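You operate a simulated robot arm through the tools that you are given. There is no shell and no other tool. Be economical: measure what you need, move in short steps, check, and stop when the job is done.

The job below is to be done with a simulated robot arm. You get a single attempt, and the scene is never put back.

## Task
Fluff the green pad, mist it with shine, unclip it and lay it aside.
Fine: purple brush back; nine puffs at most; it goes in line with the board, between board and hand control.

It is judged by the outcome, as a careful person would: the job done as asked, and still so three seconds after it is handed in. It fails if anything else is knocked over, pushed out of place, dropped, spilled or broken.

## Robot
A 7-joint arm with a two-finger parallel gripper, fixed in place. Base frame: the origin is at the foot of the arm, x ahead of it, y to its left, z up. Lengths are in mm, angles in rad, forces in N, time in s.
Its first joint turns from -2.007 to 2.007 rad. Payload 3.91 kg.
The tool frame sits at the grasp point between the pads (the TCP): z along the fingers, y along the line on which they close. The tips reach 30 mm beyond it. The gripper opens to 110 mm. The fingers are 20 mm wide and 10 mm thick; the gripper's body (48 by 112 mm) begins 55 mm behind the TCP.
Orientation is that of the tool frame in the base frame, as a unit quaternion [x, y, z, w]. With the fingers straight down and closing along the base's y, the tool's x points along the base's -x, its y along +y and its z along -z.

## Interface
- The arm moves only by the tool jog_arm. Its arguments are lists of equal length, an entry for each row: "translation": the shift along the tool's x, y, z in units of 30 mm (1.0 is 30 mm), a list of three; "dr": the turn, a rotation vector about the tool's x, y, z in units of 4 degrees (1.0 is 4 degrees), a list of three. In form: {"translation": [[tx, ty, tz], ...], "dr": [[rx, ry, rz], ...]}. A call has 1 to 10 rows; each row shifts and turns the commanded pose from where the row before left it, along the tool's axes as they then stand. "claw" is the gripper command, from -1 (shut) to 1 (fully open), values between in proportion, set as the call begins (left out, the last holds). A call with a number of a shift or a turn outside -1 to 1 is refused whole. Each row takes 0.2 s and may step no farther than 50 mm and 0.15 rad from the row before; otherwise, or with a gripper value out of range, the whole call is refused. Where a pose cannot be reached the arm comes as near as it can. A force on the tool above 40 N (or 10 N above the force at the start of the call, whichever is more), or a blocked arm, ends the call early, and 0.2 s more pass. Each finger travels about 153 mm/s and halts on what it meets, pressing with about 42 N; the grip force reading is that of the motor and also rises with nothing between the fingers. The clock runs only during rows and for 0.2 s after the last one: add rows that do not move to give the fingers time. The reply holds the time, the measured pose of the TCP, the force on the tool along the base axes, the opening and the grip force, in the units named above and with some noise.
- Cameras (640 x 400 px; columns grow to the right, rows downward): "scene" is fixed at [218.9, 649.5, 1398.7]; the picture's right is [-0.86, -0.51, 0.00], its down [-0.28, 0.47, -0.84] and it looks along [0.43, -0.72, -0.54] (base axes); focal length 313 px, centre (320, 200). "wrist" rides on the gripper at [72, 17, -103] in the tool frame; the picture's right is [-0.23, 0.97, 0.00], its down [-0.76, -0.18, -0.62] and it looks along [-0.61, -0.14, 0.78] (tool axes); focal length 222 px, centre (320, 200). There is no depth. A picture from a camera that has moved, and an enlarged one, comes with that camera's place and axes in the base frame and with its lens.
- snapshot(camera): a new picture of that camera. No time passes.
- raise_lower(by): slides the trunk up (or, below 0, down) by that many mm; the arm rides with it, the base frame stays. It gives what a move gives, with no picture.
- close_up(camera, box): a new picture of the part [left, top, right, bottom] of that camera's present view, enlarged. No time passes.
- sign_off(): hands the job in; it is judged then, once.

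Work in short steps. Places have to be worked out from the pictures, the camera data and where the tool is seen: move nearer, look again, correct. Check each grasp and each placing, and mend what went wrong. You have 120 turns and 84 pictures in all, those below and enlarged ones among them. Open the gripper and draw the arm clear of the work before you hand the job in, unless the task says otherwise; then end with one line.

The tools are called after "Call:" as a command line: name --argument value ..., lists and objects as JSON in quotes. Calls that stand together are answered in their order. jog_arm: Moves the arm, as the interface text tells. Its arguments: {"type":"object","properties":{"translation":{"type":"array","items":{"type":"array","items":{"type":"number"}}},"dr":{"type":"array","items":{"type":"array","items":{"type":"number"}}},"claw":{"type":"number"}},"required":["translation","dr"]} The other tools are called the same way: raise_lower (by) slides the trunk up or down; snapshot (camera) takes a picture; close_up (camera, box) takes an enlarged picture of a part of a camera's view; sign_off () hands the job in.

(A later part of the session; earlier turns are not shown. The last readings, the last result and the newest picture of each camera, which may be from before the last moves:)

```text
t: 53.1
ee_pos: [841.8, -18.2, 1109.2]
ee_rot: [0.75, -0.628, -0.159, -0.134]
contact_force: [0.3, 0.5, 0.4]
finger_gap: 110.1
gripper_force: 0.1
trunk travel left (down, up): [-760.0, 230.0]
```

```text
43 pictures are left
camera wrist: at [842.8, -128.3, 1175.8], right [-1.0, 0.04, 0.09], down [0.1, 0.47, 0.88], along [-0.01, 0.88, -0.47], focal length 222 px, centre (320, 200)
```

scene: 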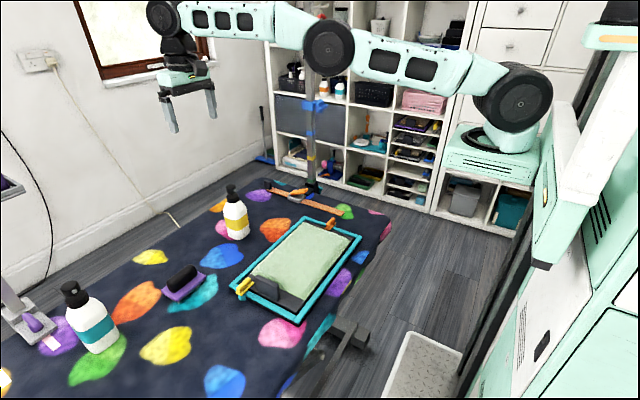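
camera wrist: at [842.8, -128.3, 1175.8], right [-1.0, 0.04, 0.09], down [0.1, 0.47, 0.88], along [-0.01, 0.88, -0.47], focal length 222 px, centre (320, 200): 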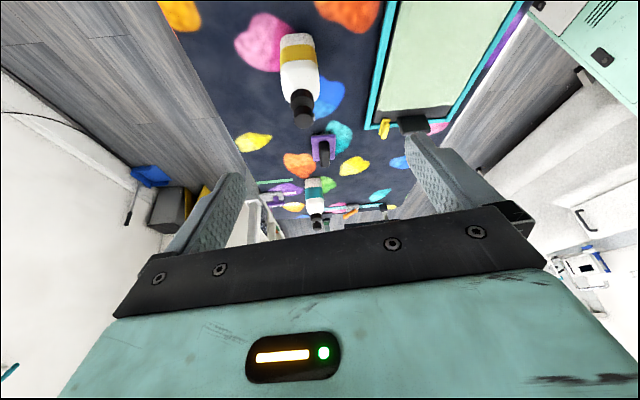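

The -y faces of both bottles are visible now; zoom in on them and on the item at right.

Call:
close_up --camera "wrist" --box '[260, 20, 360, 240]'

Call:
close_up --camera "wrist" --box '[540, 190, 640, 320]'

```text
1.82 times, centred on (310, 130) of wrist
camera zoom: at [842.8, -128.3, 1175.8], right [-1.0, 0.04, 0.09], down [0.1, 0.47, 0.88], along [-0.01, 0.88, -0.47], focal length 404 px, centre (338, 327)
```

zoom: 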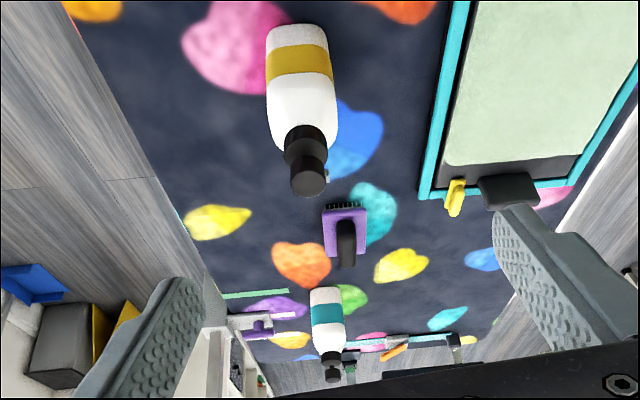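

```text
3.08 times, centred on (590, 255) of wrist
camera zoom: at [842.8, -128.3, 1175.8], right [-1.0, 0.04, 0.09], down [0.1, 0.47, 0.88], along [-0.01, 0.88, -0.47], focal length 684 px, centre (-511, 31)
```

zoom: 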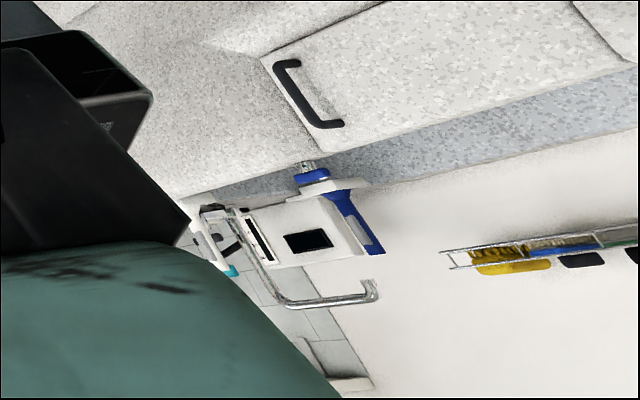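

No label text on any face. I check the stock bottles on the shelf once at high zoom for labels.

Call:
close_up --camera "scene" --box '[270, 50, 400, 120]'

Call:
close_up --camera "scene" --box '[380, 100, 450, 210]'

```text
4.92 times, centred on (335, 85) of scene
camera zoom: at [218.9, 649.5, 1398.7], right [-0.86, -0.51, 0.0], down [-0.28, 0.47, -0.84], along [0.43, -0.72, -0.54], focal length 1542 px, centre (246, 766)
```

zoom: 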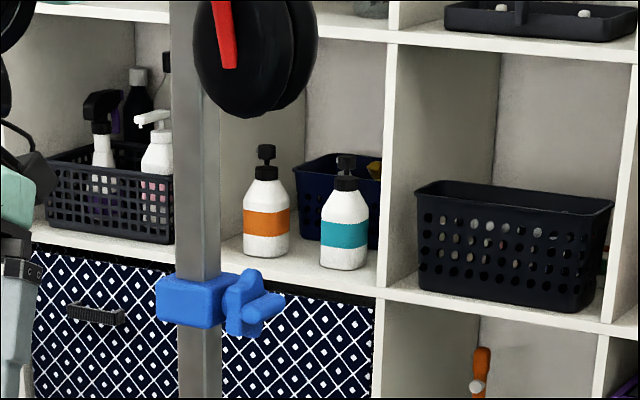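

```text
3.64 times, centred on (415, 155) of scene
camera zoom: at [218.9, 649.5, 1398.7], right [-0.86, -0.51, 0.0], down [-0.28, 0.47, -0.84], along [0.43, -0.72, -0.54], focal length 1139 px, centre (-26, 364)
```

zoom: 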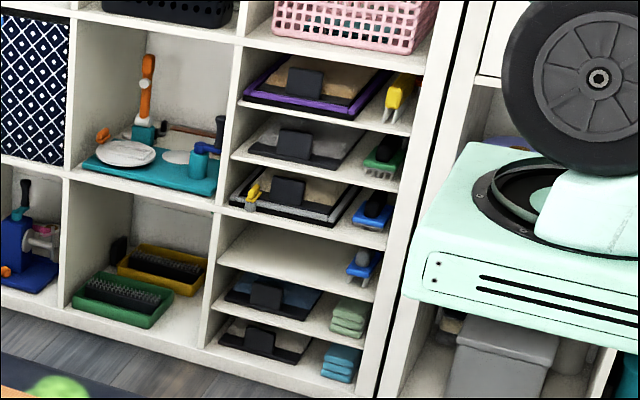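

Nothing there. Before committing I make one more survey toward the +y room (papers by the sink seen earlier), moving to a clear mid position and tilting up further.

Call:
jog_arm --translation '[[0, 1, 0], [0, 1, 0], [0, 1, 0], [0, 1, 0], [0, 1, 0], [0, 1, 0], [0, 1, 0], [0, 1, 0]]' --dr '[[0, 0, 0], [0, 0, 0], [0, 0, 0], [0, 0, 0], [0, 0, 0], [0, 0, 0], [0, 0, 0], [0, 0, 0]]'

Call:
raise_lower --by 200

Call:
jog_arm --translation '[[0, 0, 0], [0, 0, 0], [0, 0, 0], [0, 0, 0], [0, 0, 0], [0, 0, 0], [0, 0, 0], [0, 0, 0]]' --dr '[[0, -1, 0], [0, -1, 0], [0, -1, 0], [0, -1, 0], [0, -1, 0], [0, -1, 0], [0, -1, 0], [0, -1, 0]]'

Call:
snapshot --camera "wrist"

```text
t: 55.0
ee_pos: [604.7, -60.2, 1111.3]
ee_rot: [0.749, -0.629, -0.16, -0.134]
contact_force: [0.3, 0.4, -0.4]
finger_gap: 110.5
gripper_force: 0.0
trunk travel left (down, up): [-760.0, 230.0]
```

```text
t: 57.1
ee_pos: [604.1, -59.8, 1310.1]
ee_rot: [0.75, -0.628, -0.16, -0.133]
contact_force: [-0.1, -0.1, 0.3]
finger_gap: 110.1
gripper_force: 0.1
trunk travel left (down, up): [-960.0, 30.0]
```

```text
t: 58.9
ee_pos: [605.1, -59.1, 1311.2]
ee_rot: [0.676, -0.568, -0.36, -0.303]
contact_force: [0.4, 0.4, -0.5]
finger_gap: 110.1
gripper_force: 0.1
trunk travel left (down, up): [-960.0, 30.0]
```

```text
38 pictures are left
camera wrist: at [609.8, -187.4, 1308.5], right [-0.98, -0.04, 0.19], down [0.19, -0.06, 0.98], along [-0.03, 1.0, 0.07], focal length 222 px, centre (320, 200)
```

wrist: 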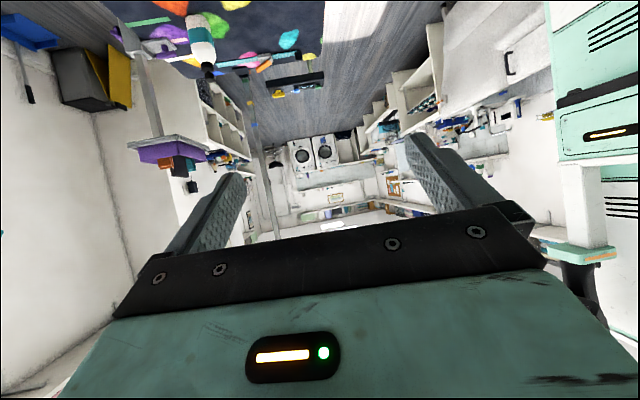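

Call:
close_up --camera "wrist" --box '[240, 120, 430, 240]'

Call:
close_up --camera "wrist" --box '[120, 40, 290, 200]'

```text
3.33 times, centred on (335, 180) of wrist
camera zoom: at [609.8, -187.4, 1308.5], right [-0.98, -0.04, 0.19], down [0.19, -0.06, 0.98], along [-0.03, 1.0, 0.07], focal length 740 px, centre (270, 267)
```

zoom: 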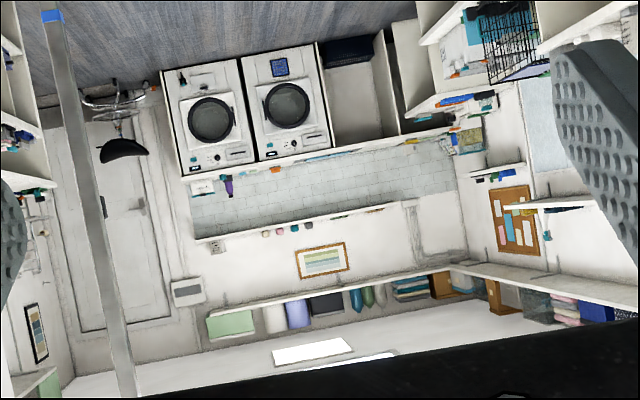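

```text
2.50 times, centred on (205, 120) of wrist
camera zoom: at [609.8, -187.4, 1308.5], right [-0.98, -0.04, 0.19], down [0.19, -0.06, 0.98], along [-0.03, 1.0, 0.07], focal length 555 px, centre (608, 400)
```

zoom: 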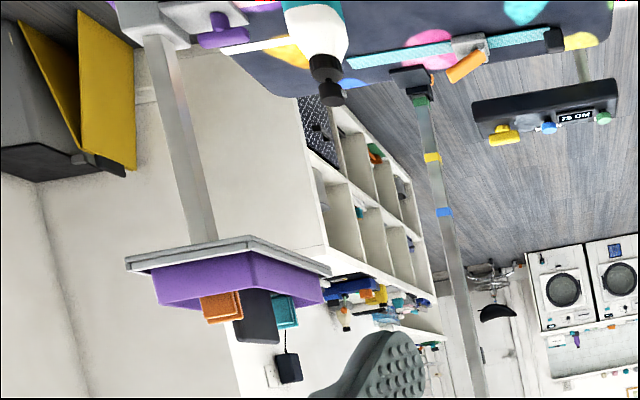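

A cork board with notes hangs on the far right wall; I zoom in on it, plus the framed chart near the door.

Call:
close_up --camera "wrist" --box '[382, 173, 406, 199]'

Call:
close_up --camera "wrist" --box '[240, 205, 262, 235]'

```text
15.38 times, centred on (394, 186) of wrist
camera zoom: at [609.8, -187.4, 1308.5], right [-0.98, -0.04, 0.19], down [0.19, -0.06, 0.98], along [-0.03, 1.0, 0.07], focal length 3417 px, centre (-818, 415)
```

zoom: 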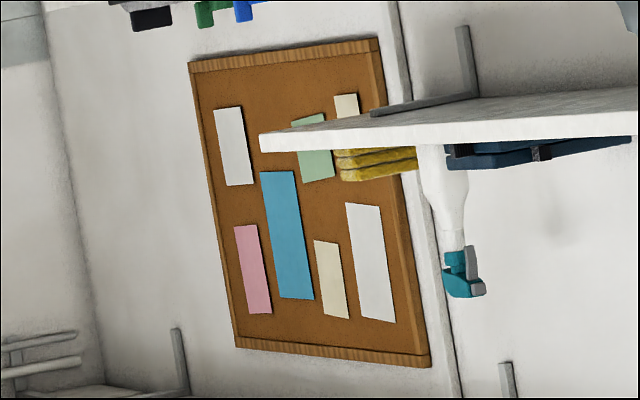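

```text
13.33 times, centred on (251, 220) of wrist
camera zoom: at [609.8, -187.4, 1308.5], right [-0.98, -0.04, 0.19], down [0.19, -0.06, 0.98], along [-0.03, 1.0, 0.07], focal length 2962 px, centre (1240, -67)
```

zoom: 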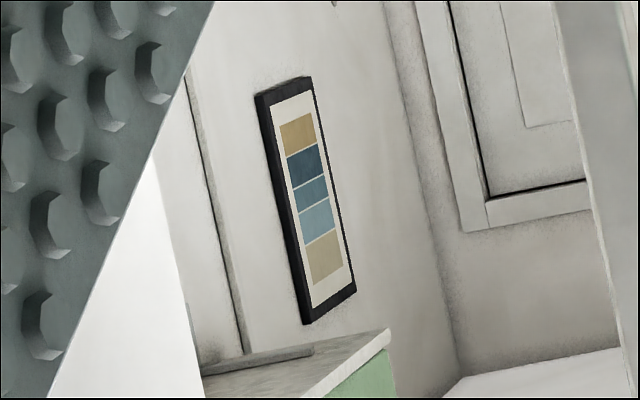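

No written key exists anywhere; the yellow bottle stands by the board with its nozzle toward the pad, so I take it as the shine (the teal one is far off among the end-of-table gear). First the brush: level the tool and align the fingers across its handle (handle centre ≈ (811,342,785)).

Call:
jog_arm --translation '[[0, 0, 0], [0, 0, 0], [0, 0, 0], [0, 0, 0], [0, 0, 0], [0, 0, 0], [0, 0, 0], [0, 0, 0], [0, 0, 0], [0, 0, 0]]' --dr '[[0, 1, 0], [0, 1, 0], [0, 1, 0], [0, 1, 0], [0, 1, 0], [0, 1, 0], [0, 1, 0], [0, 1, 0], [0, 1, 0], [0, 1, 0]]'

Call:
jog_arm --translation '[[0, 0, 0], [0, 0, 0], [0, 0, 0], [0, 0, 0], [0, 0, 0], [0, 0, 0], [0, 0, 0], [0, 0, 0], [0, 0, 0]]' --dr '[[0, 1, 0], [0, 1, 0], [0, 1, 0], [0, 1, 0], [0, 0, 1], [0, 0, 1], [0, 0, 1], [0, 0, 1], [0, 0, 0.2]]'

Call:
jog_arm --translation '[[-1, -0.5, 0], [-1, -0.5, 0], [-1, -0.5, 0], [-1, -0.5, 0], [-1, -0.5, 0], [-1, -0.5, 0], [-1, -0.5, 0], [-1, -0.5, 0], [-1, -0.5, 0], [-1, -0.5, 0]]' --dr '[[0, 0, 0], [0, 0, 0], [0, 0, 0], [0, 0, 0], [0, 0, 0], [0, 0, 0], [0, 0, 0], [0, 0, 0], [0, 0, 0], [0, 0, 0]]'

Call:
jog_arm --translation '[[0, 0, 0], [0, 0, 0], [0, 0, 0], [0, 0, 0], [0, 0, 0], [0, 0, 0]]' --dr '[[0, -1, 0], [0, -1, 0], [0, -1, 0], [0, -1, 0], [0, -1, 0], [0, -1, 0]]'

Call:
raise_lower --by -350

Call:
snapshot --camera "wrist"

```text
t: 61.1
ee_pos: [603.6, -59.2, 1311.0]
ee_rot: [0.758, -0.637, -0.107, -0.089]
contact_force: [-0.2, -1.0, 0.8]
finger_gap: 109.7
gripper_force: 0.1
trunk travel left (down, up): [-960.0, 30.0]
```

```text
t: 63.1
ee_pos: [604.1, -60.1, 1310.7]
ee_rot: [-0.664, 0.748, 0.0, 0.0]
contact_force: [-0.7, 0.0, -0.3]
finger_gap: 109.9
gripper_force: 0.2
trunk travel left (down, up): [-960.0, 30.0]
```

```text
t: 65.3
ee_pos: [789.6, 218.7, 1310.7]
ee_rot: [-0.664, 0.748, 0.0, 0.0]
contact_force: [0.5, -1.6, 0.3]
finger_gap: 110.1
gripper_force: 0.2
trunk travel left (down, up): [-960.0, 30.0]
```

```text
t: 66.7
ee_pos: [788.5, 220.7, 1312.0]
ee_rot: [-0.649, 0.732, 0.139, 0.156]
contact_force: [-0.1, 0.0, -0.8]
finger_gap: 110.3
gripper_force: 0.0
trunk travel left (down, up): [-960.0, 30.0]
```

```text
t: 70.1
ee_pos: [789.0, 220.1, 961.2]
ee_rot: [-0.65, 0.731, 0.138, 0.156]
contact_force: [-0.3, -0.4, 0.8]
finger_gap: 110.2
gripper_force: 0.0
trunk travel left (down, up): [-610.0, 380.0]
```

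```text
33 pictures are left
camera wrist: at [759.1, 114.4, 1025.5], right [-0.94, 0.32, 0.09], down [0.23, 0.42, 0.88], along [0.24, 0.85, -0.47], focal length 222 px, centre (320, 200)
```

wrist: 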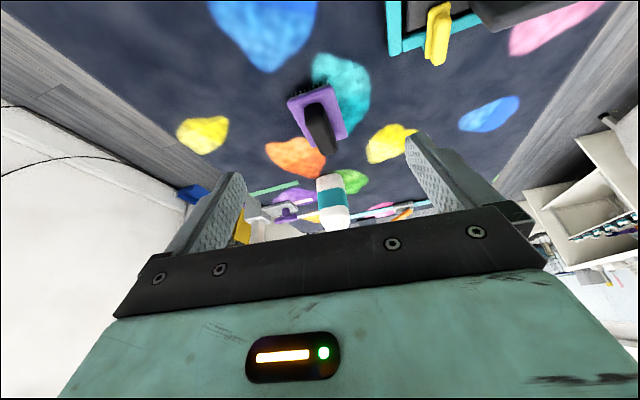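

The brush handle runs from about (807,299) to (822,386), top near z≈787. I move over it, lower to about z 870 and look.

Call:
jog_arm --translation '[[-0.944, -0.078, 0.42], [-0.944, -0.078, 0.42], [-0.944, -0.078, 0.42], [-0.944, -0.078, 0.42], [0, 0, 0]]' --dr '[[0, 0, 0], [0, 0, 0], [0, 0, 0], [0, 0, 0], [0, 0, 0]]'

Call:
raise_lower --by -100

Call:
snapshot --camera "wrist"

Call:
close_up --camera "scene" --box '[100, 200, 300, 330]'

```text
t: 71.3
ee_pos: [811.9, 340.0, 959.8]
ee_rot: [-0.649, 0.731, 0.138, 0.156]
contact_force: [-0.1, 0.6, 0.8]
finger_gap: 110.0
gripper_force: 0.2
trunk travel left (down, up): [-610.0, 380.0]
```

```text
t: 72.7
ee_pos: [811.9, 341.3, 860.9]
ee_rot: [-0.65, 0.731, 0.137, 0.156]
contact_force: [-0.1, 0.3, 0.6]
finger_gap: 110.1
gripper_force: 0.0
trunk travel left (down, up): [-510.0, 480.0]
```

```text
32 pictures are left
camera wrist: at [782.3, 235.4, 925.8], right [-0.94, 0.32, 0.09], down [0.23, 0.42, 0.88], along [0.24, 0.85, -0.47], focal length 222 px, centre (320, 200)
```

wrist: 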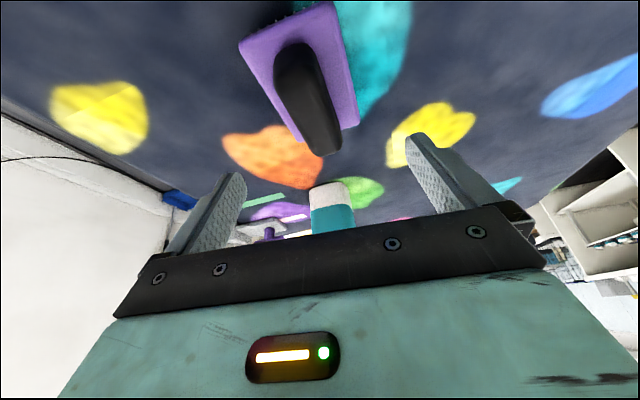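

```text
3.08 times, centred on (200, 265) of scene
camera zoom: at [218.9, 649.5, 1398.7], right [-0.86, -0.51, 0.0], down [-0.28, 0.47, -0.84], along [0.43, -0.72, -0.54], focal length 964 px, centre (689, 0)
```

zoom: 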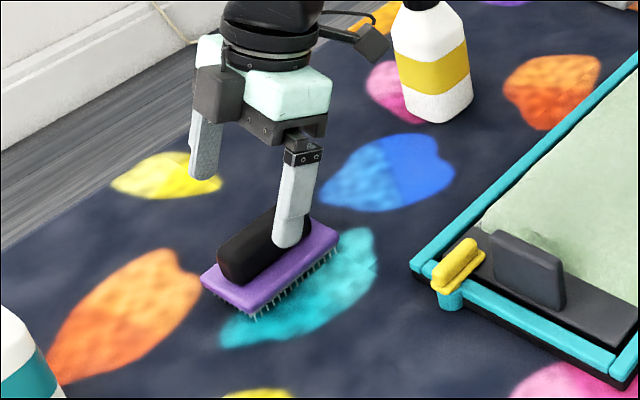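

Alignment over the handle is good, centre (812,343). I lower to about z 820 and check from the scene camera.

Call:
raise_lower --by -40

Call:
close_up --camera "scene" --box '[150, 230, 230, 310]'

```text
t: 73.5
ee_pos: [812.5, 341.3, 820.5]
ee_rot: [-0.649, 0.732, 0.137, 0.156]
contact_force: [-0.5, -0.2, -0.3]
finger_gap: 110.1
gripper_force: 0.1
trunk travel left (down, up): [-470.0, 520.0]
```

```text
5.00 times, centred on (190, 270) of scene
camera zoom: at [218.9, 649.5, 1398.7], right [-0.86, -0.51, 0.0], down [-0.28, 0.47, -0.84], along [0.43, -0.72, -0.54], focal length 1566 px, centre (970, -150)
```

zoom: 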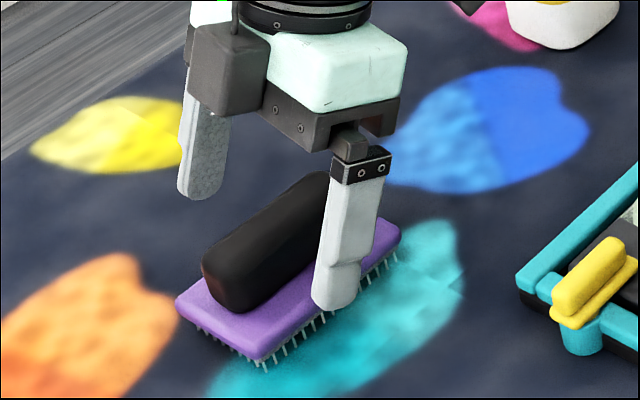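

The finger is beside the brush, still above the table. I narrow the opening to ~55 mm and go down in small steps with the force guard.

Call:
jog_arm --translation '[[0, 0, 0], [0, 0, 0], [0.068, 0, 0.152], [0.068, 0, 0.152], [0.068, 0, 0.152], [0, 0, 0]]' --dr '[[0, 0, 0], [0, 0, 0], [0, 0, 0], [0, 0, 0], [0, 0, 0], [0, 0, 0]]' --claw 0.0

Call:
close_up --camera "scene" --box '[150, 230, 230, 310]'

```text
t: 74.9
ee_pos: [812.6, 341.5, 808.1]
ee_rot: [-0.649, 0.731, 0.138, 0.156]
contact_force: [-1.7, -1.3, 7.4]
finger_gap: 55.2
gripper_force: 0.1
trunk travel left (down, up): [-470.0, 520.0]
```

```text
5.00 times, centred on (190, 270) of scene
camera zoom: at [218.9, 649.5, 1398.7], right [-0.86, -0.51, 0.0], down [-0.28, 0.47, -0.84], along [0.43, -0.72, -0.54], focal length 1566 px, centre (970, -150)
```

zoom: 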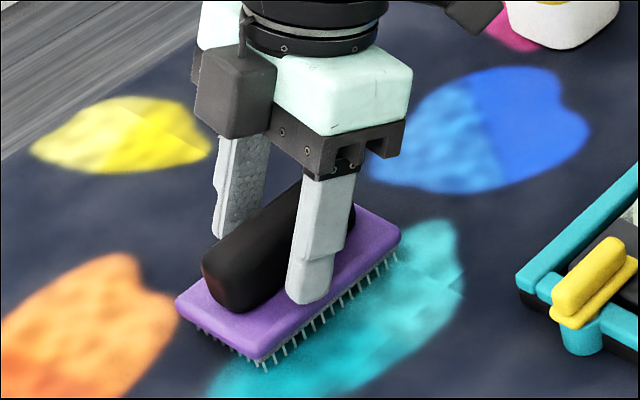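

The tips just touched the block top (7 N), so it lies at z≈777. I lift 3 mm and close on the handle.

Call:
jog_arm --translation '[[-0.041, 0, -0.091], [0, 0, 0]]' --dr '[[0, 0, 0], [0, 0, 0]]'

Call:
jog_arm --translation '[[0, 0, 0], [0, 0, 0], [0, 0, 0], [0, 0, 0]]' --dr '[[0, 0, 0], [0, 0, 0], [0, 0, 0], [0, 0, 0]]' --claw -1

```text
t: 75.5
ee_pos: [811.8, 341.0, 807.9]
ee_rot: [-0.649, 0.732, 0.138, 0.155]
contact_force: [0.1, -0.5, 0.2]
finger_gap: 55.0
gripper_force: 0.0
trunk travel left (down, up): [-470.0, 520.0]
```

```text
t: 76.5
ee_pos: [812.8, 341.9, 807.8]
ee_rot: [-0.65, 0.731, 0.138, 0.155]
contact_force: [0.3, -0.7, 0.2]
finger_gap: 27.5
gripper_force: 42.3
trunk travel left (down, up): [-470.0, 520.0]
```

Handle gripped (gap 27.5). I lift with the trunk and check.

Call:
raise_lower --by 90

Call:
snapshot --camera "scene"

```text
t: 77.8
ee_pos: [812.2, 340.8, 899.4]
ee_rot: [-0.65, 0.732, 0.138, 0.154]
contact_force: [0.5, 0.0, -0.1]
finger_gap: 27.4
gripper_force: 42.4
trunk travel left (down, up): [-560.0, 430.0]
```

```text
28 pictures are left
```

scene: 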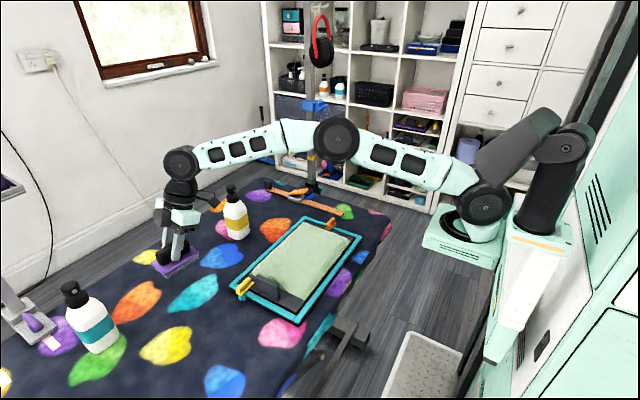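

Brush is in hand. From two views the felt spans x≈513–678, y≈-13–227 with its top near z≈787; the fin sits at (598,262). I move over the +x,+y corner region of the felt at height.

Call:
jog_arm --translation '[[0.917, 0.789, -0.409], [0.917, 0.789, -0.409], [0.917, 0.789, -0.409], [0.917, 0.789, -0.409], [0.917, 0.789, -0.409], [0.917, 0.789, -0.409], [0, 0, 0]]' --dr '[[0, 0, 0], [0, 0, 0], [0, 0, 0], [0, 0, 0], [0, 0, 0], [0, 0, 0], [0, 0, 0]]'

Call:
raise_lower --by -35

Call:
close_up --camera "scene" --box '[220, 200, 380, 330]'

```text
t: 79.3
ee_pos: [646.1, 178.4, 899.4]
ee_rot: [-0.649, 0.732, 0.138, 0.156]
contact_force: [-0.3, -1.1, -1.1]
finger_gap: 27.4
gripper_force: 41.6
trunk travel left (down, up): [-560.0, 430.0]
```

```text
t: 80.1
ee_pos: [647.5, 179.5, 864.4]
ee_rot: [-0.649, 0.732, 0.138, 0.154]
contact_force: [0.0, -0.7, -1.0]
finger_gap: 27.5
gripper_force: 42.0
trunk travel left (down, up): [-525.0, 465.0]
```

```text
3.08 times, centred on (300, 265) of scene
camera zoom: at [218.9, 649.5, 1398.7], right [-0.86, -0.51, 0.0], down [-0.28, 0.47, -0.84], along [0.43, -0.72, -0.54], focal length 964 px, centre (382, 0)
```

zoom: 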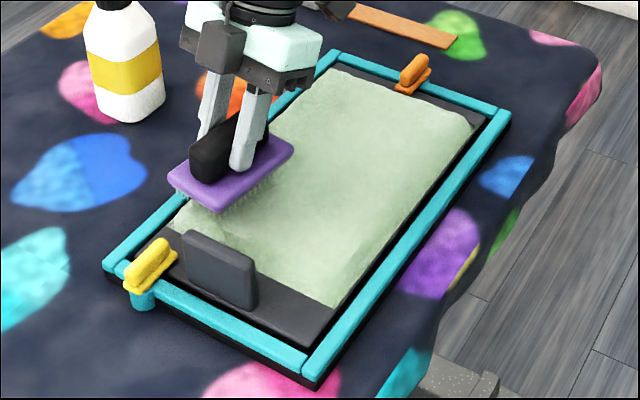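

The brush is over the felt's corner inside the frame. I descend in 4 mm steps to find contact.

Call:
jog_arm --translation '[[0.054, 0.15, 0.122], [0.054, 0, 0.122], [0.054, 0, 0.122], [0, 0, 0]]' --dr '[[0, 0, 0], [0, 0, 0], [0, 0, 0], [0, 0, 0]]'

Call:
jog_arm --translation '[[0.04, 0, 0.091], [0, 0, 0]]' --dr '[[0, 0, 0], [0, 0, 0]]'

Call:
jog_arm --translation '[[0.04, 0, 0.091], [0, 0, 0]]' --dr '[[0, 0, 0], [0, 0, 0]]'

```text
t: 81.1
ee_pos: [643.2, 180.6, 851.5]
ee_rot: [-0.648, 0.732, 0.138, 0.156]
contact_force: [0.0, -0.2, -1.3]
finger_gap: 27.5
gripper_force: 42.3
trunk travel left (down, up): [-525.0, 465.0]
```

```text
t: 81.7
ee_pos: [642.6, 179.9, 849.5]
ee_rot: [-0.649, 0.732, 0.137, 0.156]
contact_force: [0.1, -0.2, -1.5]
finger_gap: 27.3
gripper_force: 41.9
trunk travel left (down, up): [-525.0, 465.0]
```

```text
t: 82.3
ee_pos: [642.4, 180.4, 845.3]
ee_rot: [-0.65, 0.731, 0.139, 0.155]
contact_force: [0.4, -0.3, -1.0]
finger_gap: 27.4
gripper_force: 41.5
trunk travel left (down, up): [-525.0, 465.0]
```

No contact yet at z 845; I keep going in 3 mm steps.

Call:
jog_arm --translation '[[0.04, 0, 0.091], [0, 0, 0]]' --dr '[[0, 0, 0], [0, 0, 0]]'

Call:
jog_arm --translation '[[0.04, 0, 0.091], [0, 0, 0]]' --dr '[[0, 0, 0], [0, 0, 0]]'

Call:
close_up --camera "scene" --box '[240, 230, 310, 280]'

```text
t: 82.9
ee_pos: [643.1, 180.0, 842.9]
ee_rot: [-0.649, 0.732, 0.138, 0.157]
contact_force: [-0.3, -2.4, 16.3]
finger_gap: 27.4
gripper_force: 42.1
trunk travel left (down, up): [-525.0, 465.0]
```

```text
t: 83.7
ee_pos: [645.5, 180.0, 844.4]
ee_rot: [-0.65, 0.73, 0.137, 0.159]
contact_force: [-2.8, -3.4, 17.1]
finger_gap: 27.7
gripper_force: 42.4
trunk travel left (down, up): [-525.0, 465.0]
stopped in row 2: the force on the tool passed its limit (the readings are from after the stop); the commanded pose is now the measured one
```

```text
8.00 times, centred on (275, 255) of scene
camera zoom: at [218.9, 649.5, 1398.7], right [-0.86, -0.51, 0.0], down [-0.28, 0.47, -0.84], along [0.43, -0.72, -0.54], focal length 2506 px, centre (680, -240)
```

zoom: 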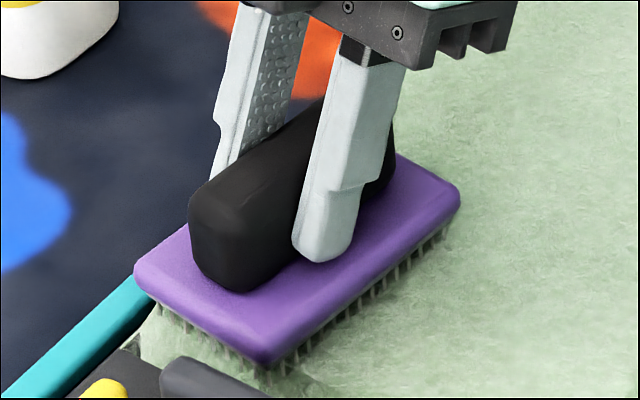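

Contact at ee z≈843 with about 17 N. I sweep the first lane toward -x at this height.

Call:
jog_arm --translation '[[0.0756, 0.695, -0.034], [0.0756, 0.695, -0.034], [0.0756, 0.695, -0.034], [0.0756, 0.695, -0.034], [0.0756, 0.695, -0.034]]' --dr '[[0, 0, 0], [0, 0, 0], [0, 0, 0], [0, 0, 0], [0, 0, 0]]'

Call:
close_up --camera "scene" --box '[220, 200, 380, 330]'

```text
t: 84.9
ee_pos: [539.4, 181.1, 842.4]
ee_rot: [-0.649, 0.731, 0.137, 0.16]
contact_force: [10.1, -0.4, 33.1]
finger_gap: 27.3
gripper_force: 42.1
trunk travel left (down, up): [-525.0, 465.0]
```

```text
3.08 times, centred on (300, 265) of scene
camera zoom: at [218.9, 649.5, 1398.7], right [-0.86, -0.51, 0.0], down [-0.28, 0.47, -0.84], along [0.43, -0.72, -0.54], focal length 964 px, centre (382, 0)
```

zoom: 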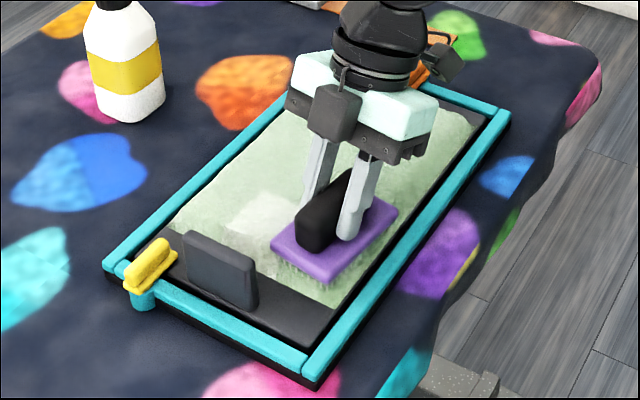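

The brushed area turns lighter (fluffed). I ease up 1 mm and sweep back further toward +x in the same lane to include the edge.

Call:
jog_arm --translation '[[-0.0136, 0, -0.03], [-0.076, -0.695, 0.034], [-0.076, -0.695, 0.034], [-0.076, -0.695, 0.034], [-0.076, -0.695, 0.034], [-0.076, -0.695, 0.034], [-0.047, -0.43, 0.021]]' --dr '[[0, 0, 0], [0, 0, 0], [0, 0, 0], [0, 0, 0], [0, 0, 0], [0, 0, 0], [0, 0, 0]]'

Call:
close_up --camera "scene" --box '[220, 200, 380, 330]'

```text
t: 86.5
ee_pos: [656.7, 179.9, 841.1]
ee_rot: [-0.649, 0.731, 0.138, 0.158]
contact_force: [-5.5, -0.6, 15.8]
finger_gap: 27.1
gripper_force: 41.5
trunk travel left (down, up): [-525.0, 465.0]
```

```text
3.08 times, centred on (300, 265) of scene
camera zoom: at [218.9, 649.5, 1398.7], right [-0.86, -0.51, 0.0], down [-0.28, 0.47, -0.84], along [0.43, -0.72, -0.54], focal length 964 px, centre (382, 0)
```

zoom: 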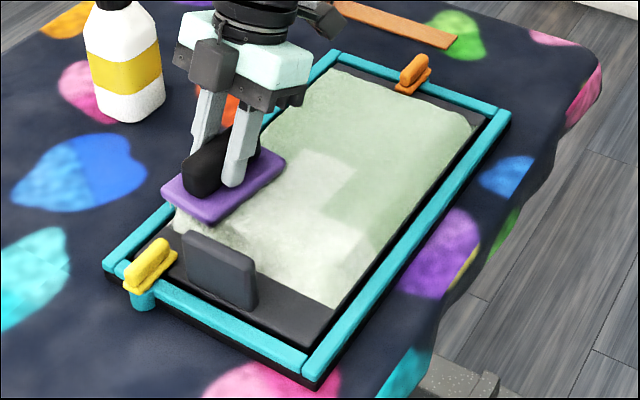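

Lane one is evenly fluffed. I shift -y by 75 mm and sweep the second lane to -x.

Call:
jog_arm --translation '[[0.756, -0.098, -0.336], [0.756, -0.098, -0.336], [0.756, -0.098, -0.336], [0.076, 0.695, -0.034], [0.076, 0.695, -0.034], [0.076, 0.695, -0.034], [0.076, 0.695, -0.034], [0.076, 0.695, -0.034], [0.047, 0.43, -0.021]]' --dr '[[0, 0, 0], [0, 0, 0], [0, 0, 0], [0, 0, 0], [0, 0, 0], [0, 0, 0], [0, 0, 0], [0, 0, 0], [0, 0, 0]]'

```text
t: 88.5
ee_pos: [539.4, 106.2, 844.1]
ee_rot: [-0.649, 0.731, 0.137, 0.159]
contact_force: [6.2, -0.6, 22.8]
finger_gap: 27.4
gripper_force: 41.6
trunk travel left (down, up): [-525.0, 465.0]
```

Second lane done at steady force. Now -y by 72 mm and sweep the third lane back to +x.

Call:
jog_arm --translation '[[0.726, -0.094, -0.323], [0.726, -0.094, -0.323], [0.726, -0.094, -0.323], [-0.076, -0.695, 0.034], [-0.076, -0.695, 0.034], [-0.076, -0.695, 0.034], [-0.076, -0.695, 0.034], [-0.076, -0.695, 0.034], [-0.047, -0.43, 0.021]]' --dr '[[0, 0, 0], [0, 0, 0], [0, 0, 0], [0, 0, 0], [0, 0, 0], [0, 0, 0], [0, 0, 0], [0, 0, 0], [0, 0, 0]]'

Call:
raise_lower --by 60

Call:
close_up --camera "scene" --box '[220, 200, 380, 330]'

```text
t: 89.3
ee_pos: [540.5, 35.4, 841.9]
ee_rot: [-0.65, 0.731, 0.138, 0.158]
contact_force: [-8.1, -2.0, 32.1]
finger_gap: 27.3
gripper_force: 41.6
trunk travel left (down, up): [-525.0, 465.0]
stopped in row 4: the force on the tool passed its limit (the readings are from after the stop); the commanded pose is now the measured one
```

```text
t: 90.3
ee_pos: [541.7, 34.5, 900.6]
ee_rot: [-0.65, 0.731, 0.139, 0.158]
contact_force: [0.1, -0.4, -0.2]
finger_gap: 27.2
gripper_force: 42.0
trunk travel left (down, up): [-585.0, 405.0]
```

```text
3.08 times, centred on (300, 265) of scene
camera zoom: at [218.9, 649.5, 1398.7], right [-0.86, -0.51, 0.0], down [-0.28, 0.47, -0.84], along [0.43, -0.72, -0.54], focal length 964 px, centre (382, 0)
```

zoom: 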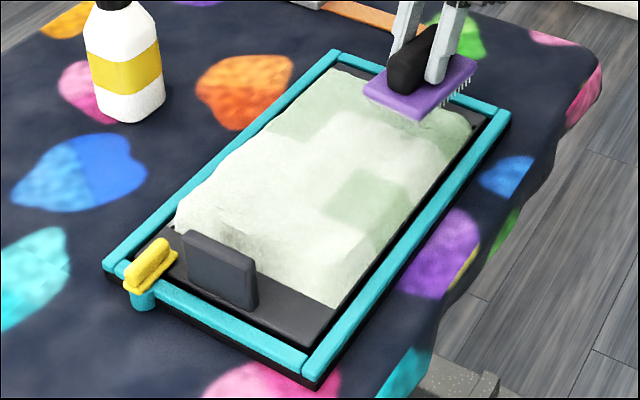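

The third lane was cut short; two darker patches remain. I go back down lightly and sweep lane three.

Call:
raise_lower --by -56

Call:
jog_arm --translation '[[0, 0, 0], [-0.076, -0.695, 0.034], [-0.076, -0.695, 0.034], [-0.076, -0.695, 0.034], [-0.076, -0.695, 0.034], [-0.076, -0.695, 0.034], [-0.047, -0.43, 0.021]]' --dr '[[0, 0, 0], [0, 0, 0], [0, 0, 0], [0, 0, 0], [0, 0, 0], [0, 0, 0], [0, 0, 0]]'

```text
t: 91.3
ee_pos: [541.9, 34.8, 844.5]
ee_rot: [-0.649, 0.731, 0.139, 0.157]
contact_force: [0.2, 0.6, -1.3]
finger_gap: 27.6
gripper_force: 42.0
trunk travel left (down, up): [-529.0, 461.0]
```

```text
t: 92.9
ee_pos: [659.5, 34.2, 845.8]
ee_rot: [-0.65, 0.73, 0.139, 0.157]
contact_force: [-0.5, 0.1, -0.7]
finger_gap: 27.3
gripper_force: 41.9
trunk travel left (down, up): [-529.0, 461.0]
```

That pass hovered just above. I lower 3 mm and sweep back to -x.

Call:
jog_arm --translation '[[0.054, 0, 0.122], [0.076, 0.695, -0.034], [0.076, 0.695, -0.034], [0.076, 0.695, -0.034], [0.076, 0.695, -0.034], [0.076, 0.695, -0.034], [0.052, 0.46, -0.023]]' --dr '[[0, 0, 0], [0, 0, 0], [0, 0, 0], [0, 0, 0], [0, 0, 0], [0, 0, 0], [0, 0, 0]]'

```text
t: 94.5
ee_pos: [543.0, 34.6, 842.6]
ee_rot: [-0.649, 0.731, 0.137, 0.159]
contact_force: [11.7, -0.6, 36.3]
finger_gap: 27.6
gripper_force: 42.1
trunk travel left (down, up): [-529.0, 461.0]
```

Contact was good. I ease up 1 mm, shift +y 40 mm to cover the remaining patch at x≈540, and sweep back to +x.

Call:
jog_arm --translation '[[-0.0136, 0, -0.03], [-0.605, 0.078, 0.269], [-0.605, 0.078, 0.269], [-0.076, -0.695, 0.034], [-0.076, -0.695, 0.034], [-0.076, -0.695, 0.034], [-0.076, -0.695, 0.034], [-0.076, -0.695, 0.034], [-0.047, -0.43, 0.021]]' --dr '[[0, 0, 0], [0, 0, 0], [0, 0, 0], [0, 0, 0], [0, 0, 0], [0, 0, 0], [0, 0, 0], [0, 0, 0], [0, 0, 0]]'

Call:
raise_lower --by 60

Call:
snapshot --camera "wrist"

```text
t: 96.5
ee_pos: [658.1, 73.3, 843.1]
ee_rot: [-0.649, 0.731, 0.139, 0.157]
contact_force: [-5.1, 0.7, 11.1]
finger_gap: 27.3
gripper_force: 41.8
trunk travel left (down, up): [-529.0, 461.0]
```

```text
t: 97.5
ee_pos: [658.8, 74.1, 902.9]
ee_rot: [-0.65, 0.731, 0.138, 0.157]
contact_force: [0.3, -0.6, -1.5]
finger_gap: 27.4
gripper_force: 42.7
trunk travel left (down, up): [-589.0, 401.0]
```

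```text
22 pictures are left
camera wrist: at [628.4, -31.4, 967.2], right [-0.94, 0.32, 0.09], down [0.23, 0.42, 0.88], along [0.24, 0.85, -0.46], focal length 222 px, centre (320, 200)
```

wrist: 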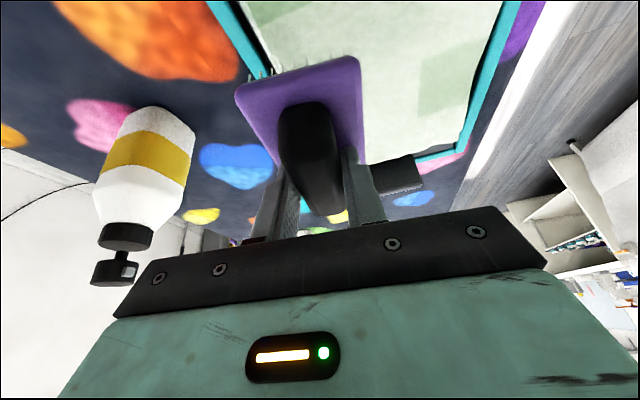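

Two patches remain near (541,123) and (653,34). I go to the second, press lightly and brush along y there.

Call:
jog_arm --translation '[[0.62, -0.08, -0.276], [0.62, -0.08, -0.276], [0, 0, 0]]' --dr '[[0, 0, 0], [0, 0, 0], [0, 0, 0]]'

Call:
raise_lower --by -59

Call:
jog_arm --translation '[[0.034, 0, 0.076], [0.032, 0.298, -0.014], [0.032, 0.298, -0.014], [0.032, 0.298, -0.014], [0.032, 0.298, -0.014], [-0.032, -0.298, 0.014], [-0.032, -0.298, 0.014], [-0.032, -0.298, 0.014], [-0.032, -0.298, 0.014]]' --dr '[[0, 0, 0], [0, 0, 0], [0, 0, 0], [0, 0, 0], [0, 0, 0], [0, 0, 0], [0, 0, 0], [0, 0, 0], [0, 0, 0]]'

```text
t: 98.3
ee_pos: [659.1, 31.9, 902.4]
ee_rot: [-0.65, 0.731, 0.139, 0.157]
contact_force: [-0.9, 0.6, -1.2]
finger_gap: 27.2
gripper_force: 41.7
trunk travel left (down, up): [-589.0, 401.0]
```

```text
t: 99.3
ee_pos: [658.2, 34.3, 843.5]
ee_rot: [-0.65, 0.73, 0.139, 0.157]
contact_force: [0.4, 0.5, -0.6]
finger_gap: 27.3
gripper_force: 42.0
trunk travel left (down, up): [-530.0, 460.0]
```

```text
t: 100.6
ee_pos: [625.8, 32.8, 842.8]
ee_rot: [-0.649, 0.731, 0.139, 0.159]
contact_force: [-4.8, -3.1, 22.4]
finger_gap: 27.4
gripper_force: 41.7
trunk travel left (down, up): [-530.0, 460.0]
stopped in row 6: the force on the tool passed its limit (the readings are from after the stop); the commanded pose is now the measured one
```

The reversal tripped the guard at modest force. I finish the sweep to +x from here with slightly less pressure.

Call:
jog_arm --translation '[[-0.03, -0.25, 0.0], [-0.043, -0.397, 0.03], [-0.043, -0.397, 0.03]]' --dr '[[0, 0, 0], [0, 0, 0], [0, 0, 0]]'

Call:
raise_lower --by 15

Call:
close_up --camera "scene" --box '[220, 200, 380, 330]'

```text
t: 101.4
ee_pos: [655.4, 33.5, 841.9]
ee_rot: [-0.649, 0.731, 0.139, 0.159]
contact_force: [-10.9, 0.1, 26.1]
finger_gap: 27.5
gripper_force: 42.1
trunk travel left (down, up): [-530.0, 460.0]
```

```text
t: 102.0
ee_pos: [657.3, 31.9, 855.7]
ee_rot: [-0.648, 0.732, 0.137, 0.158]
contact_force: [0.0, -0.2, -1.1]
finger_gap: 27.5
gripper_force: 42.3
trunk travel left (down, up): [-545.0, 445.0]
```

```text
3.08 times, centred on (300, 265) of scene
camera zoom: at [218.9, 649.5, 1398.7], right [-0.86, -0.51, 0.0], down [-0.28, 0.47, -0.84], along [0.43, -0.72, -0.54], focal length 964 px, centre (382, 0)
```

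zoom: 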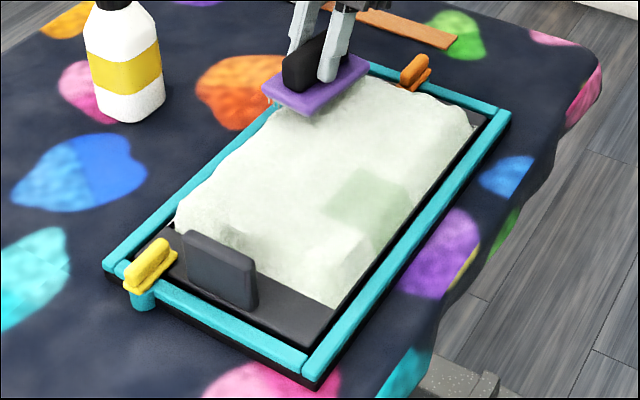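

One patch left at about (548,127). I move there, press lightly and sweep over it toward -x.

Call:
jog_arm --translation '[[-0.637, 0.838, 0.284], [-0.637, 0.838, 0.284], [-0.637, 0.838, 0.284], [-0.637, 0.838, 0.284], [0, 0, 0]]' --dr '[[0, 0, 0], [0, 0, 0], [0, 0, 0], [0, 0, 0], [0, 0, 0]]'

Call:
raise_lower --by -10

Call:
jog_arm --translation '[[0.034, 0, 0.076], [0.05, 0.42, -0.021], [0.043, 0.397, -0.02], [0, 0, 0]]' --dr '[[0, 0, 0], [0, 0, 0], [0, 0, 0], [0, 0, 0]]'

```text
t: 103.2
ee_pos: [566.6, 128.7, 857.1]
ee_rot: [-0.649, 0.731, 0.139, 0.158]
contact_force: [-1.5, 0.5, -1.2]
finger_gap: 27.1
gripper_force: 41.9
trunk travel left (down, up): [-545.0, 445.0]
```

```text
t: 103.8
ee_pos: [566.9, 127.8, 847.1]
ee_rot: [-0.649, 0.731, 0.139, 0.159]
contact_force: [-0.4, 0.1, -0.4]
finger_gap: 27.4
gripper_force: 42.1
trunk travel left (down, up): [-535.0, 455.0]
```

```text
t: 104.8
ee_pos: [542.0, 127.7, 844.1]
ee_rot: [-0.649, 0.731, 0.139, 0.158]
contact_force: [0.2, -0.8, -0.9]
finger_gap: 27.1
gripper_force: 42.1
trunk travel left (down, up): [-535.0, 455.0]
```

No contact yet; a further 2 mm down and sweep +x then back.

Call:
jog_arm --translation '[[0.034, 0, 0.076], [-0.05, -0.42, 0.021], [-0.05, -0.42, 0.021], [-0.05, -0.42, 0.021], [0, 0, 0]]' --dr '[[0, 0, 0], [0, 0, 0], [0, 0, 0], [0, 0, 0], [0, 0, 0]]'

Call:
jog_arm --translation '[[0, 0, 0.01], [0.043, 0.397, -0.02], [0.043, 0.397, -0.02], [0.043, 0.397, -0.02], [0, 0, 0]]' --dr '[[0, 0, 0], [0, 0, 0], [0, 0, 0], [0, 0, 0], [0, 0, 0]]'

Call:
raise_lower --by 60

Call:
close_up --camera "scene" --box '[220, 200, 380, 330]'

```text
t: 106.0
ee_pos: [581.7, 128.5, 843.0]
ee_rot: [-0.649, 0.731, 0.138, 0.159]
contact_force: [-6.6, 0.7, 19.2]
finger_gap: 27.6
gripper_force: 41.6
trunk travel left (down, up): [-535.0, 455.0]
```

```text
t: 107.2
ee_pos: [546.0, 128.5, 843.0]
ee_rot: [-0.648, 0.732, 0.137, 0.16]
contact_force: [10.7, -0.2, 31.1]
finger_gap: 27.5
gripper_force: 41.5
trunk travel left (down, up): [-535.0, 455.0]
```

```text
t: 108.2
ee_pos: [544.9, 128.1, 902.4]
ee_rot: [-0.649, 0.731, 0.139, 0.157]
contact_force: [0.0, -0.5, -1.7]
finger_gap: 27.2
gripper_force: 42.1
trunk travel left (down, up): [-595.0, 395.0]
```

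```text
3.08 times, centred on (300, 265) of scene
camera zoom: at [218.9, 649.5, 1398.7], right [-0.86, -0.51, 0.0], down [-0.28, 0.47, -0.84], along [0.43, -0.72, -0.54], focal length 964 px, centre (382, 0)
```

zoom: 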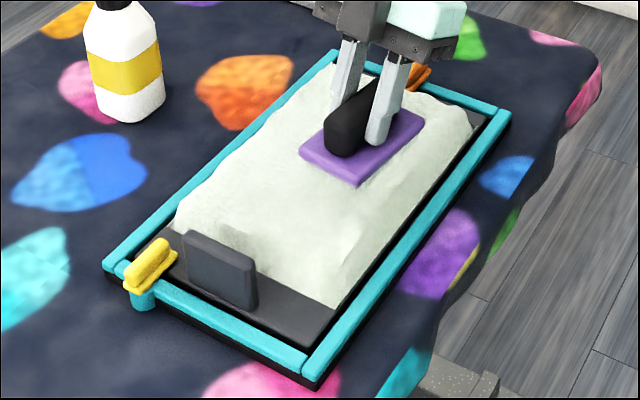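

The whole felt is now evenly fluffed. I carry the brush back above its starting place (812.5,341.5).

Call:
jog_arm --translation '[[-0.824, -0.89, 0.367], [-0.824, -0.89, 0.367], [-0.824, -0.89, 0.367], [-0.824, -0.89, 0.367], [-0.824, -0.89, 0.367], [-0.824, -0.89, 0.367], [-0.824, -0.89, 0.367], [-0.824, -0.89, 0.367], [-0.824, -0.89, 0.367], [0, 0, 0]]' --dr '[[0, 0, 0], [0, 0, 0], [0, 0, 0], [0, 0, 0], [0, 0, 0], [0, 0, 0], [0, 0, 0], [0, 0, 0], [0, 0, 0], [0, 0, 0]]'

Call:
raise_lower --by -80

```text
t: 110.4
ee_pos: [812.2, 342.3, 901.9]
ee_rot: [-0.649, 0.731, 0.138, 0.157]
contact_force: [0.8, 0.3, -0.9]
finger_gap: 27.6
gripper_force: 42.1
trunk travel left (down, up): [-595.0, 395.0]
```

```text
t: 111.6
ee_pos: [813.0, 342.7, 822.9]
ee_rot: [-0.649, 0.732, 0.138, 0.159]
contact_force: [0.4, -0.2, -1.2]
finger_gap: 27.1
gripper_force: 41.9
trunk travel left (down, up): [-515.0, 475.0]
```

Now down 12 mm, then small steps to touch the table.

Call:
jog_arm --translation '[[0.054, 0, 0.122], [0.054, 0, 0.122], [0.054, 0, 0.122], [0, 0, 0]]' --dr '[[0, 0, 0], [0, 0, 0], [0, 0, 0], [0, 0, 0]]'

Call:
jog_arm --translation '[[0.027, 0, 0.061], [0, 0, 0]]' --dr '[[0, 0, 0], [0, 0, 0]]'

Call:
jog_arm --translation '[[0.02, 0, 0.045], [0, 0, 0]]' --dr '[[0, 0, 0], [0, 0, 0]]'

```text
t: 112.6
ee_pos: [812.0, 342.8, 811.2]
ee_rot: [-0.649, 0.731, 0.138, 0.158]
contact_force: [0.3, 0.1, -1.9]
finger_gap: 27.6
gripper_force: 42.1
trunk travel left (down, up): [-515.0, 475.0]
```

```text
t: 113.2
ee_pos: [810.8, 341.6, 809.1]
ee_rot: [-0.65, 0.73, 0.139, 0.158]
contact_force: [-0.1, -0.2, -0.8]
finger_gap: 27.3
gripper_force: 42.0
trunk travel left (down, up): [-515.0, 475.0]
```

```text
t: 113.8
ee_pos: [812.9, 343.4, 808.5]
ee_rot: [-0.648, 0.732, 0.139, 0.159]
contact_force: [-0.3, 0.1, -0.4]
finger_gap: 27.4
gripper_force: 42.5
trunk travel left (down, up): [-515.0, 475.0]
```

Not quite touching; one more 1.5 mm step.

Call:
jog_arm --translation '[[0.02, 0, 0.045], [0, 0, 0]]' --dr '[[0, 0, 0], [0, 0, 0]]'

Call:
jog_arm --translation '[[0.014, 0, 0.03], [0, 0, 0]]' --dr '[[0, 0, 0], [0, 0, 0]]'

```text
t: 114.4
ee_pos: [812.9, 342.4, 807.3]
ee_rot: [-0.648, 0.732, 0.139, 0.159]
contact_force: [-2.8, -1.8, 8.7]
finger_gap: 27.6
gripper_force: 42.0
trunk travel left (down, up): [-515.0, 475.0]
```

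```text
t: 115.0
ee_pos: [813.0, 342.4, 807.2]
ee_rot: [-0.649, 0.731, 0.138, 0.16]
contact_force: [0.4, 0.6, 17.9]
finger_gap: 27.5
gripper_force: 41.9
trunk travel left (down, up): [-515.0, 475.0]
```

The brush rests on the table. I open to 55 mm and lift straight up.

Call:
jog_arm --translation '[[0, 0, 0], [0, 0, 0], [0, 0, 0]]' --dr '[[0, 0, 0], [0, 0, 0], [0, 0, 0]]' --claw 0.0

Call:
raise_lower --by 250

Call:
snapshot --camera "scene"

```text
t: 115.8
ee_pos: [811.5, 342.1, 807.9]
ee_rot: [-0.648, 0.731, 0.138, 0.16]
contact_force: [9.3, -3.4, 24.8]
finger_gap: 50.1
gripper_force: 0.0
trunk travel left (down, up): [-515.0, 475.0]
```

```text
t: 118.4
ee_pos: [811.1, 343.5, 1054.1]
ee_rot: [-0.649, 0.731, 0.139, 0.159]
contact_force: [0.7, 0.7, 0.6]
finger_gap: 54.9
gripper_force: 0.0
trunk travel left (down, up): [-765.0, 225.0]
```

```text
19 pictures are left
```

scene: 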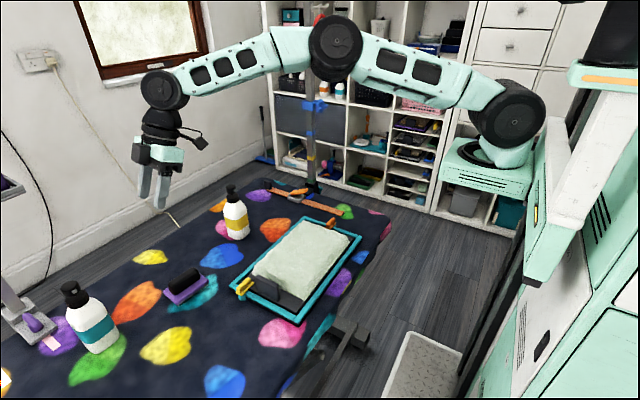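

The brush is back where it was. Next the yellow bottle: cap top ≈ (853,100,935). I move back over it with fingers closed, then level the tool.

Call:
jog_arm --translation '[[0.898, -0.293, -0.4], [0.898, -0.293, -0.4], [0.898, -0.293, -0.4], [0.898, -0.293, -0.4], [0.898, -0.293, -0.4], [0.898, -0.293, -0.4], [0.898, -0.293, -0.4], [0.898, -0.293, -0.4]]' --dr '[[0, 0, 0], [0, 0, 0], [0, 0, 0], [0, 0, 0], [0, 0, 0], [0, 0, 0], [0, 0, 0], [0, 0, 0]]' --claw -1

Call:
jog_arm --translation '[[0, 0, 0], [0, 0, 0], [0, 0, 0], [0, 0, 0], [0, 0, 0], [0, 0, 0]]' --dr '[[0, 1, 0], [0, 1, 0], [0, 1, 0], [0, 1, 0], [0, 1, 0], [0, 1, 0]]'

Call:
snapshot --camera "wrist"

```text
t: 120.2
ee_pos: [852.2, 101.8, 1053.5]
ee_rot: [-0.649, 0.731, 0.139, 0.159]
contact_force: [-0.4, 0.8, 0.1]
finger_gap: 0.1
gripper_force: 37.8
trunk travel left (down, up): [-765.0, 225.0]
```

```text
t: 121.6
ee_pos: [853.9, 100.1, 1054.4]
ee_rot: [-0.664, 0.748, 0.001, 0.002]
contact_force: [0.2, 0.3, -0.5]
finger_gap: 0.0
gripper_force: 37.8
trunk travel left (down, up): [-765.0, 225.0]
```

```text
18 pictures are left
camera wrist: at [827.3, 29.6, 1156.7], right [-0.94, 0.34, 0.0], down [0.27, 0.73, 0.63], along [0.22, 0.59, -0.78], focal length 222 px, centre (320, 200)
```

wrist: 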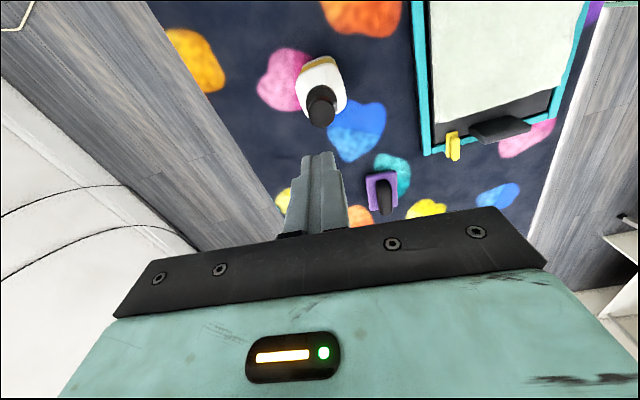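

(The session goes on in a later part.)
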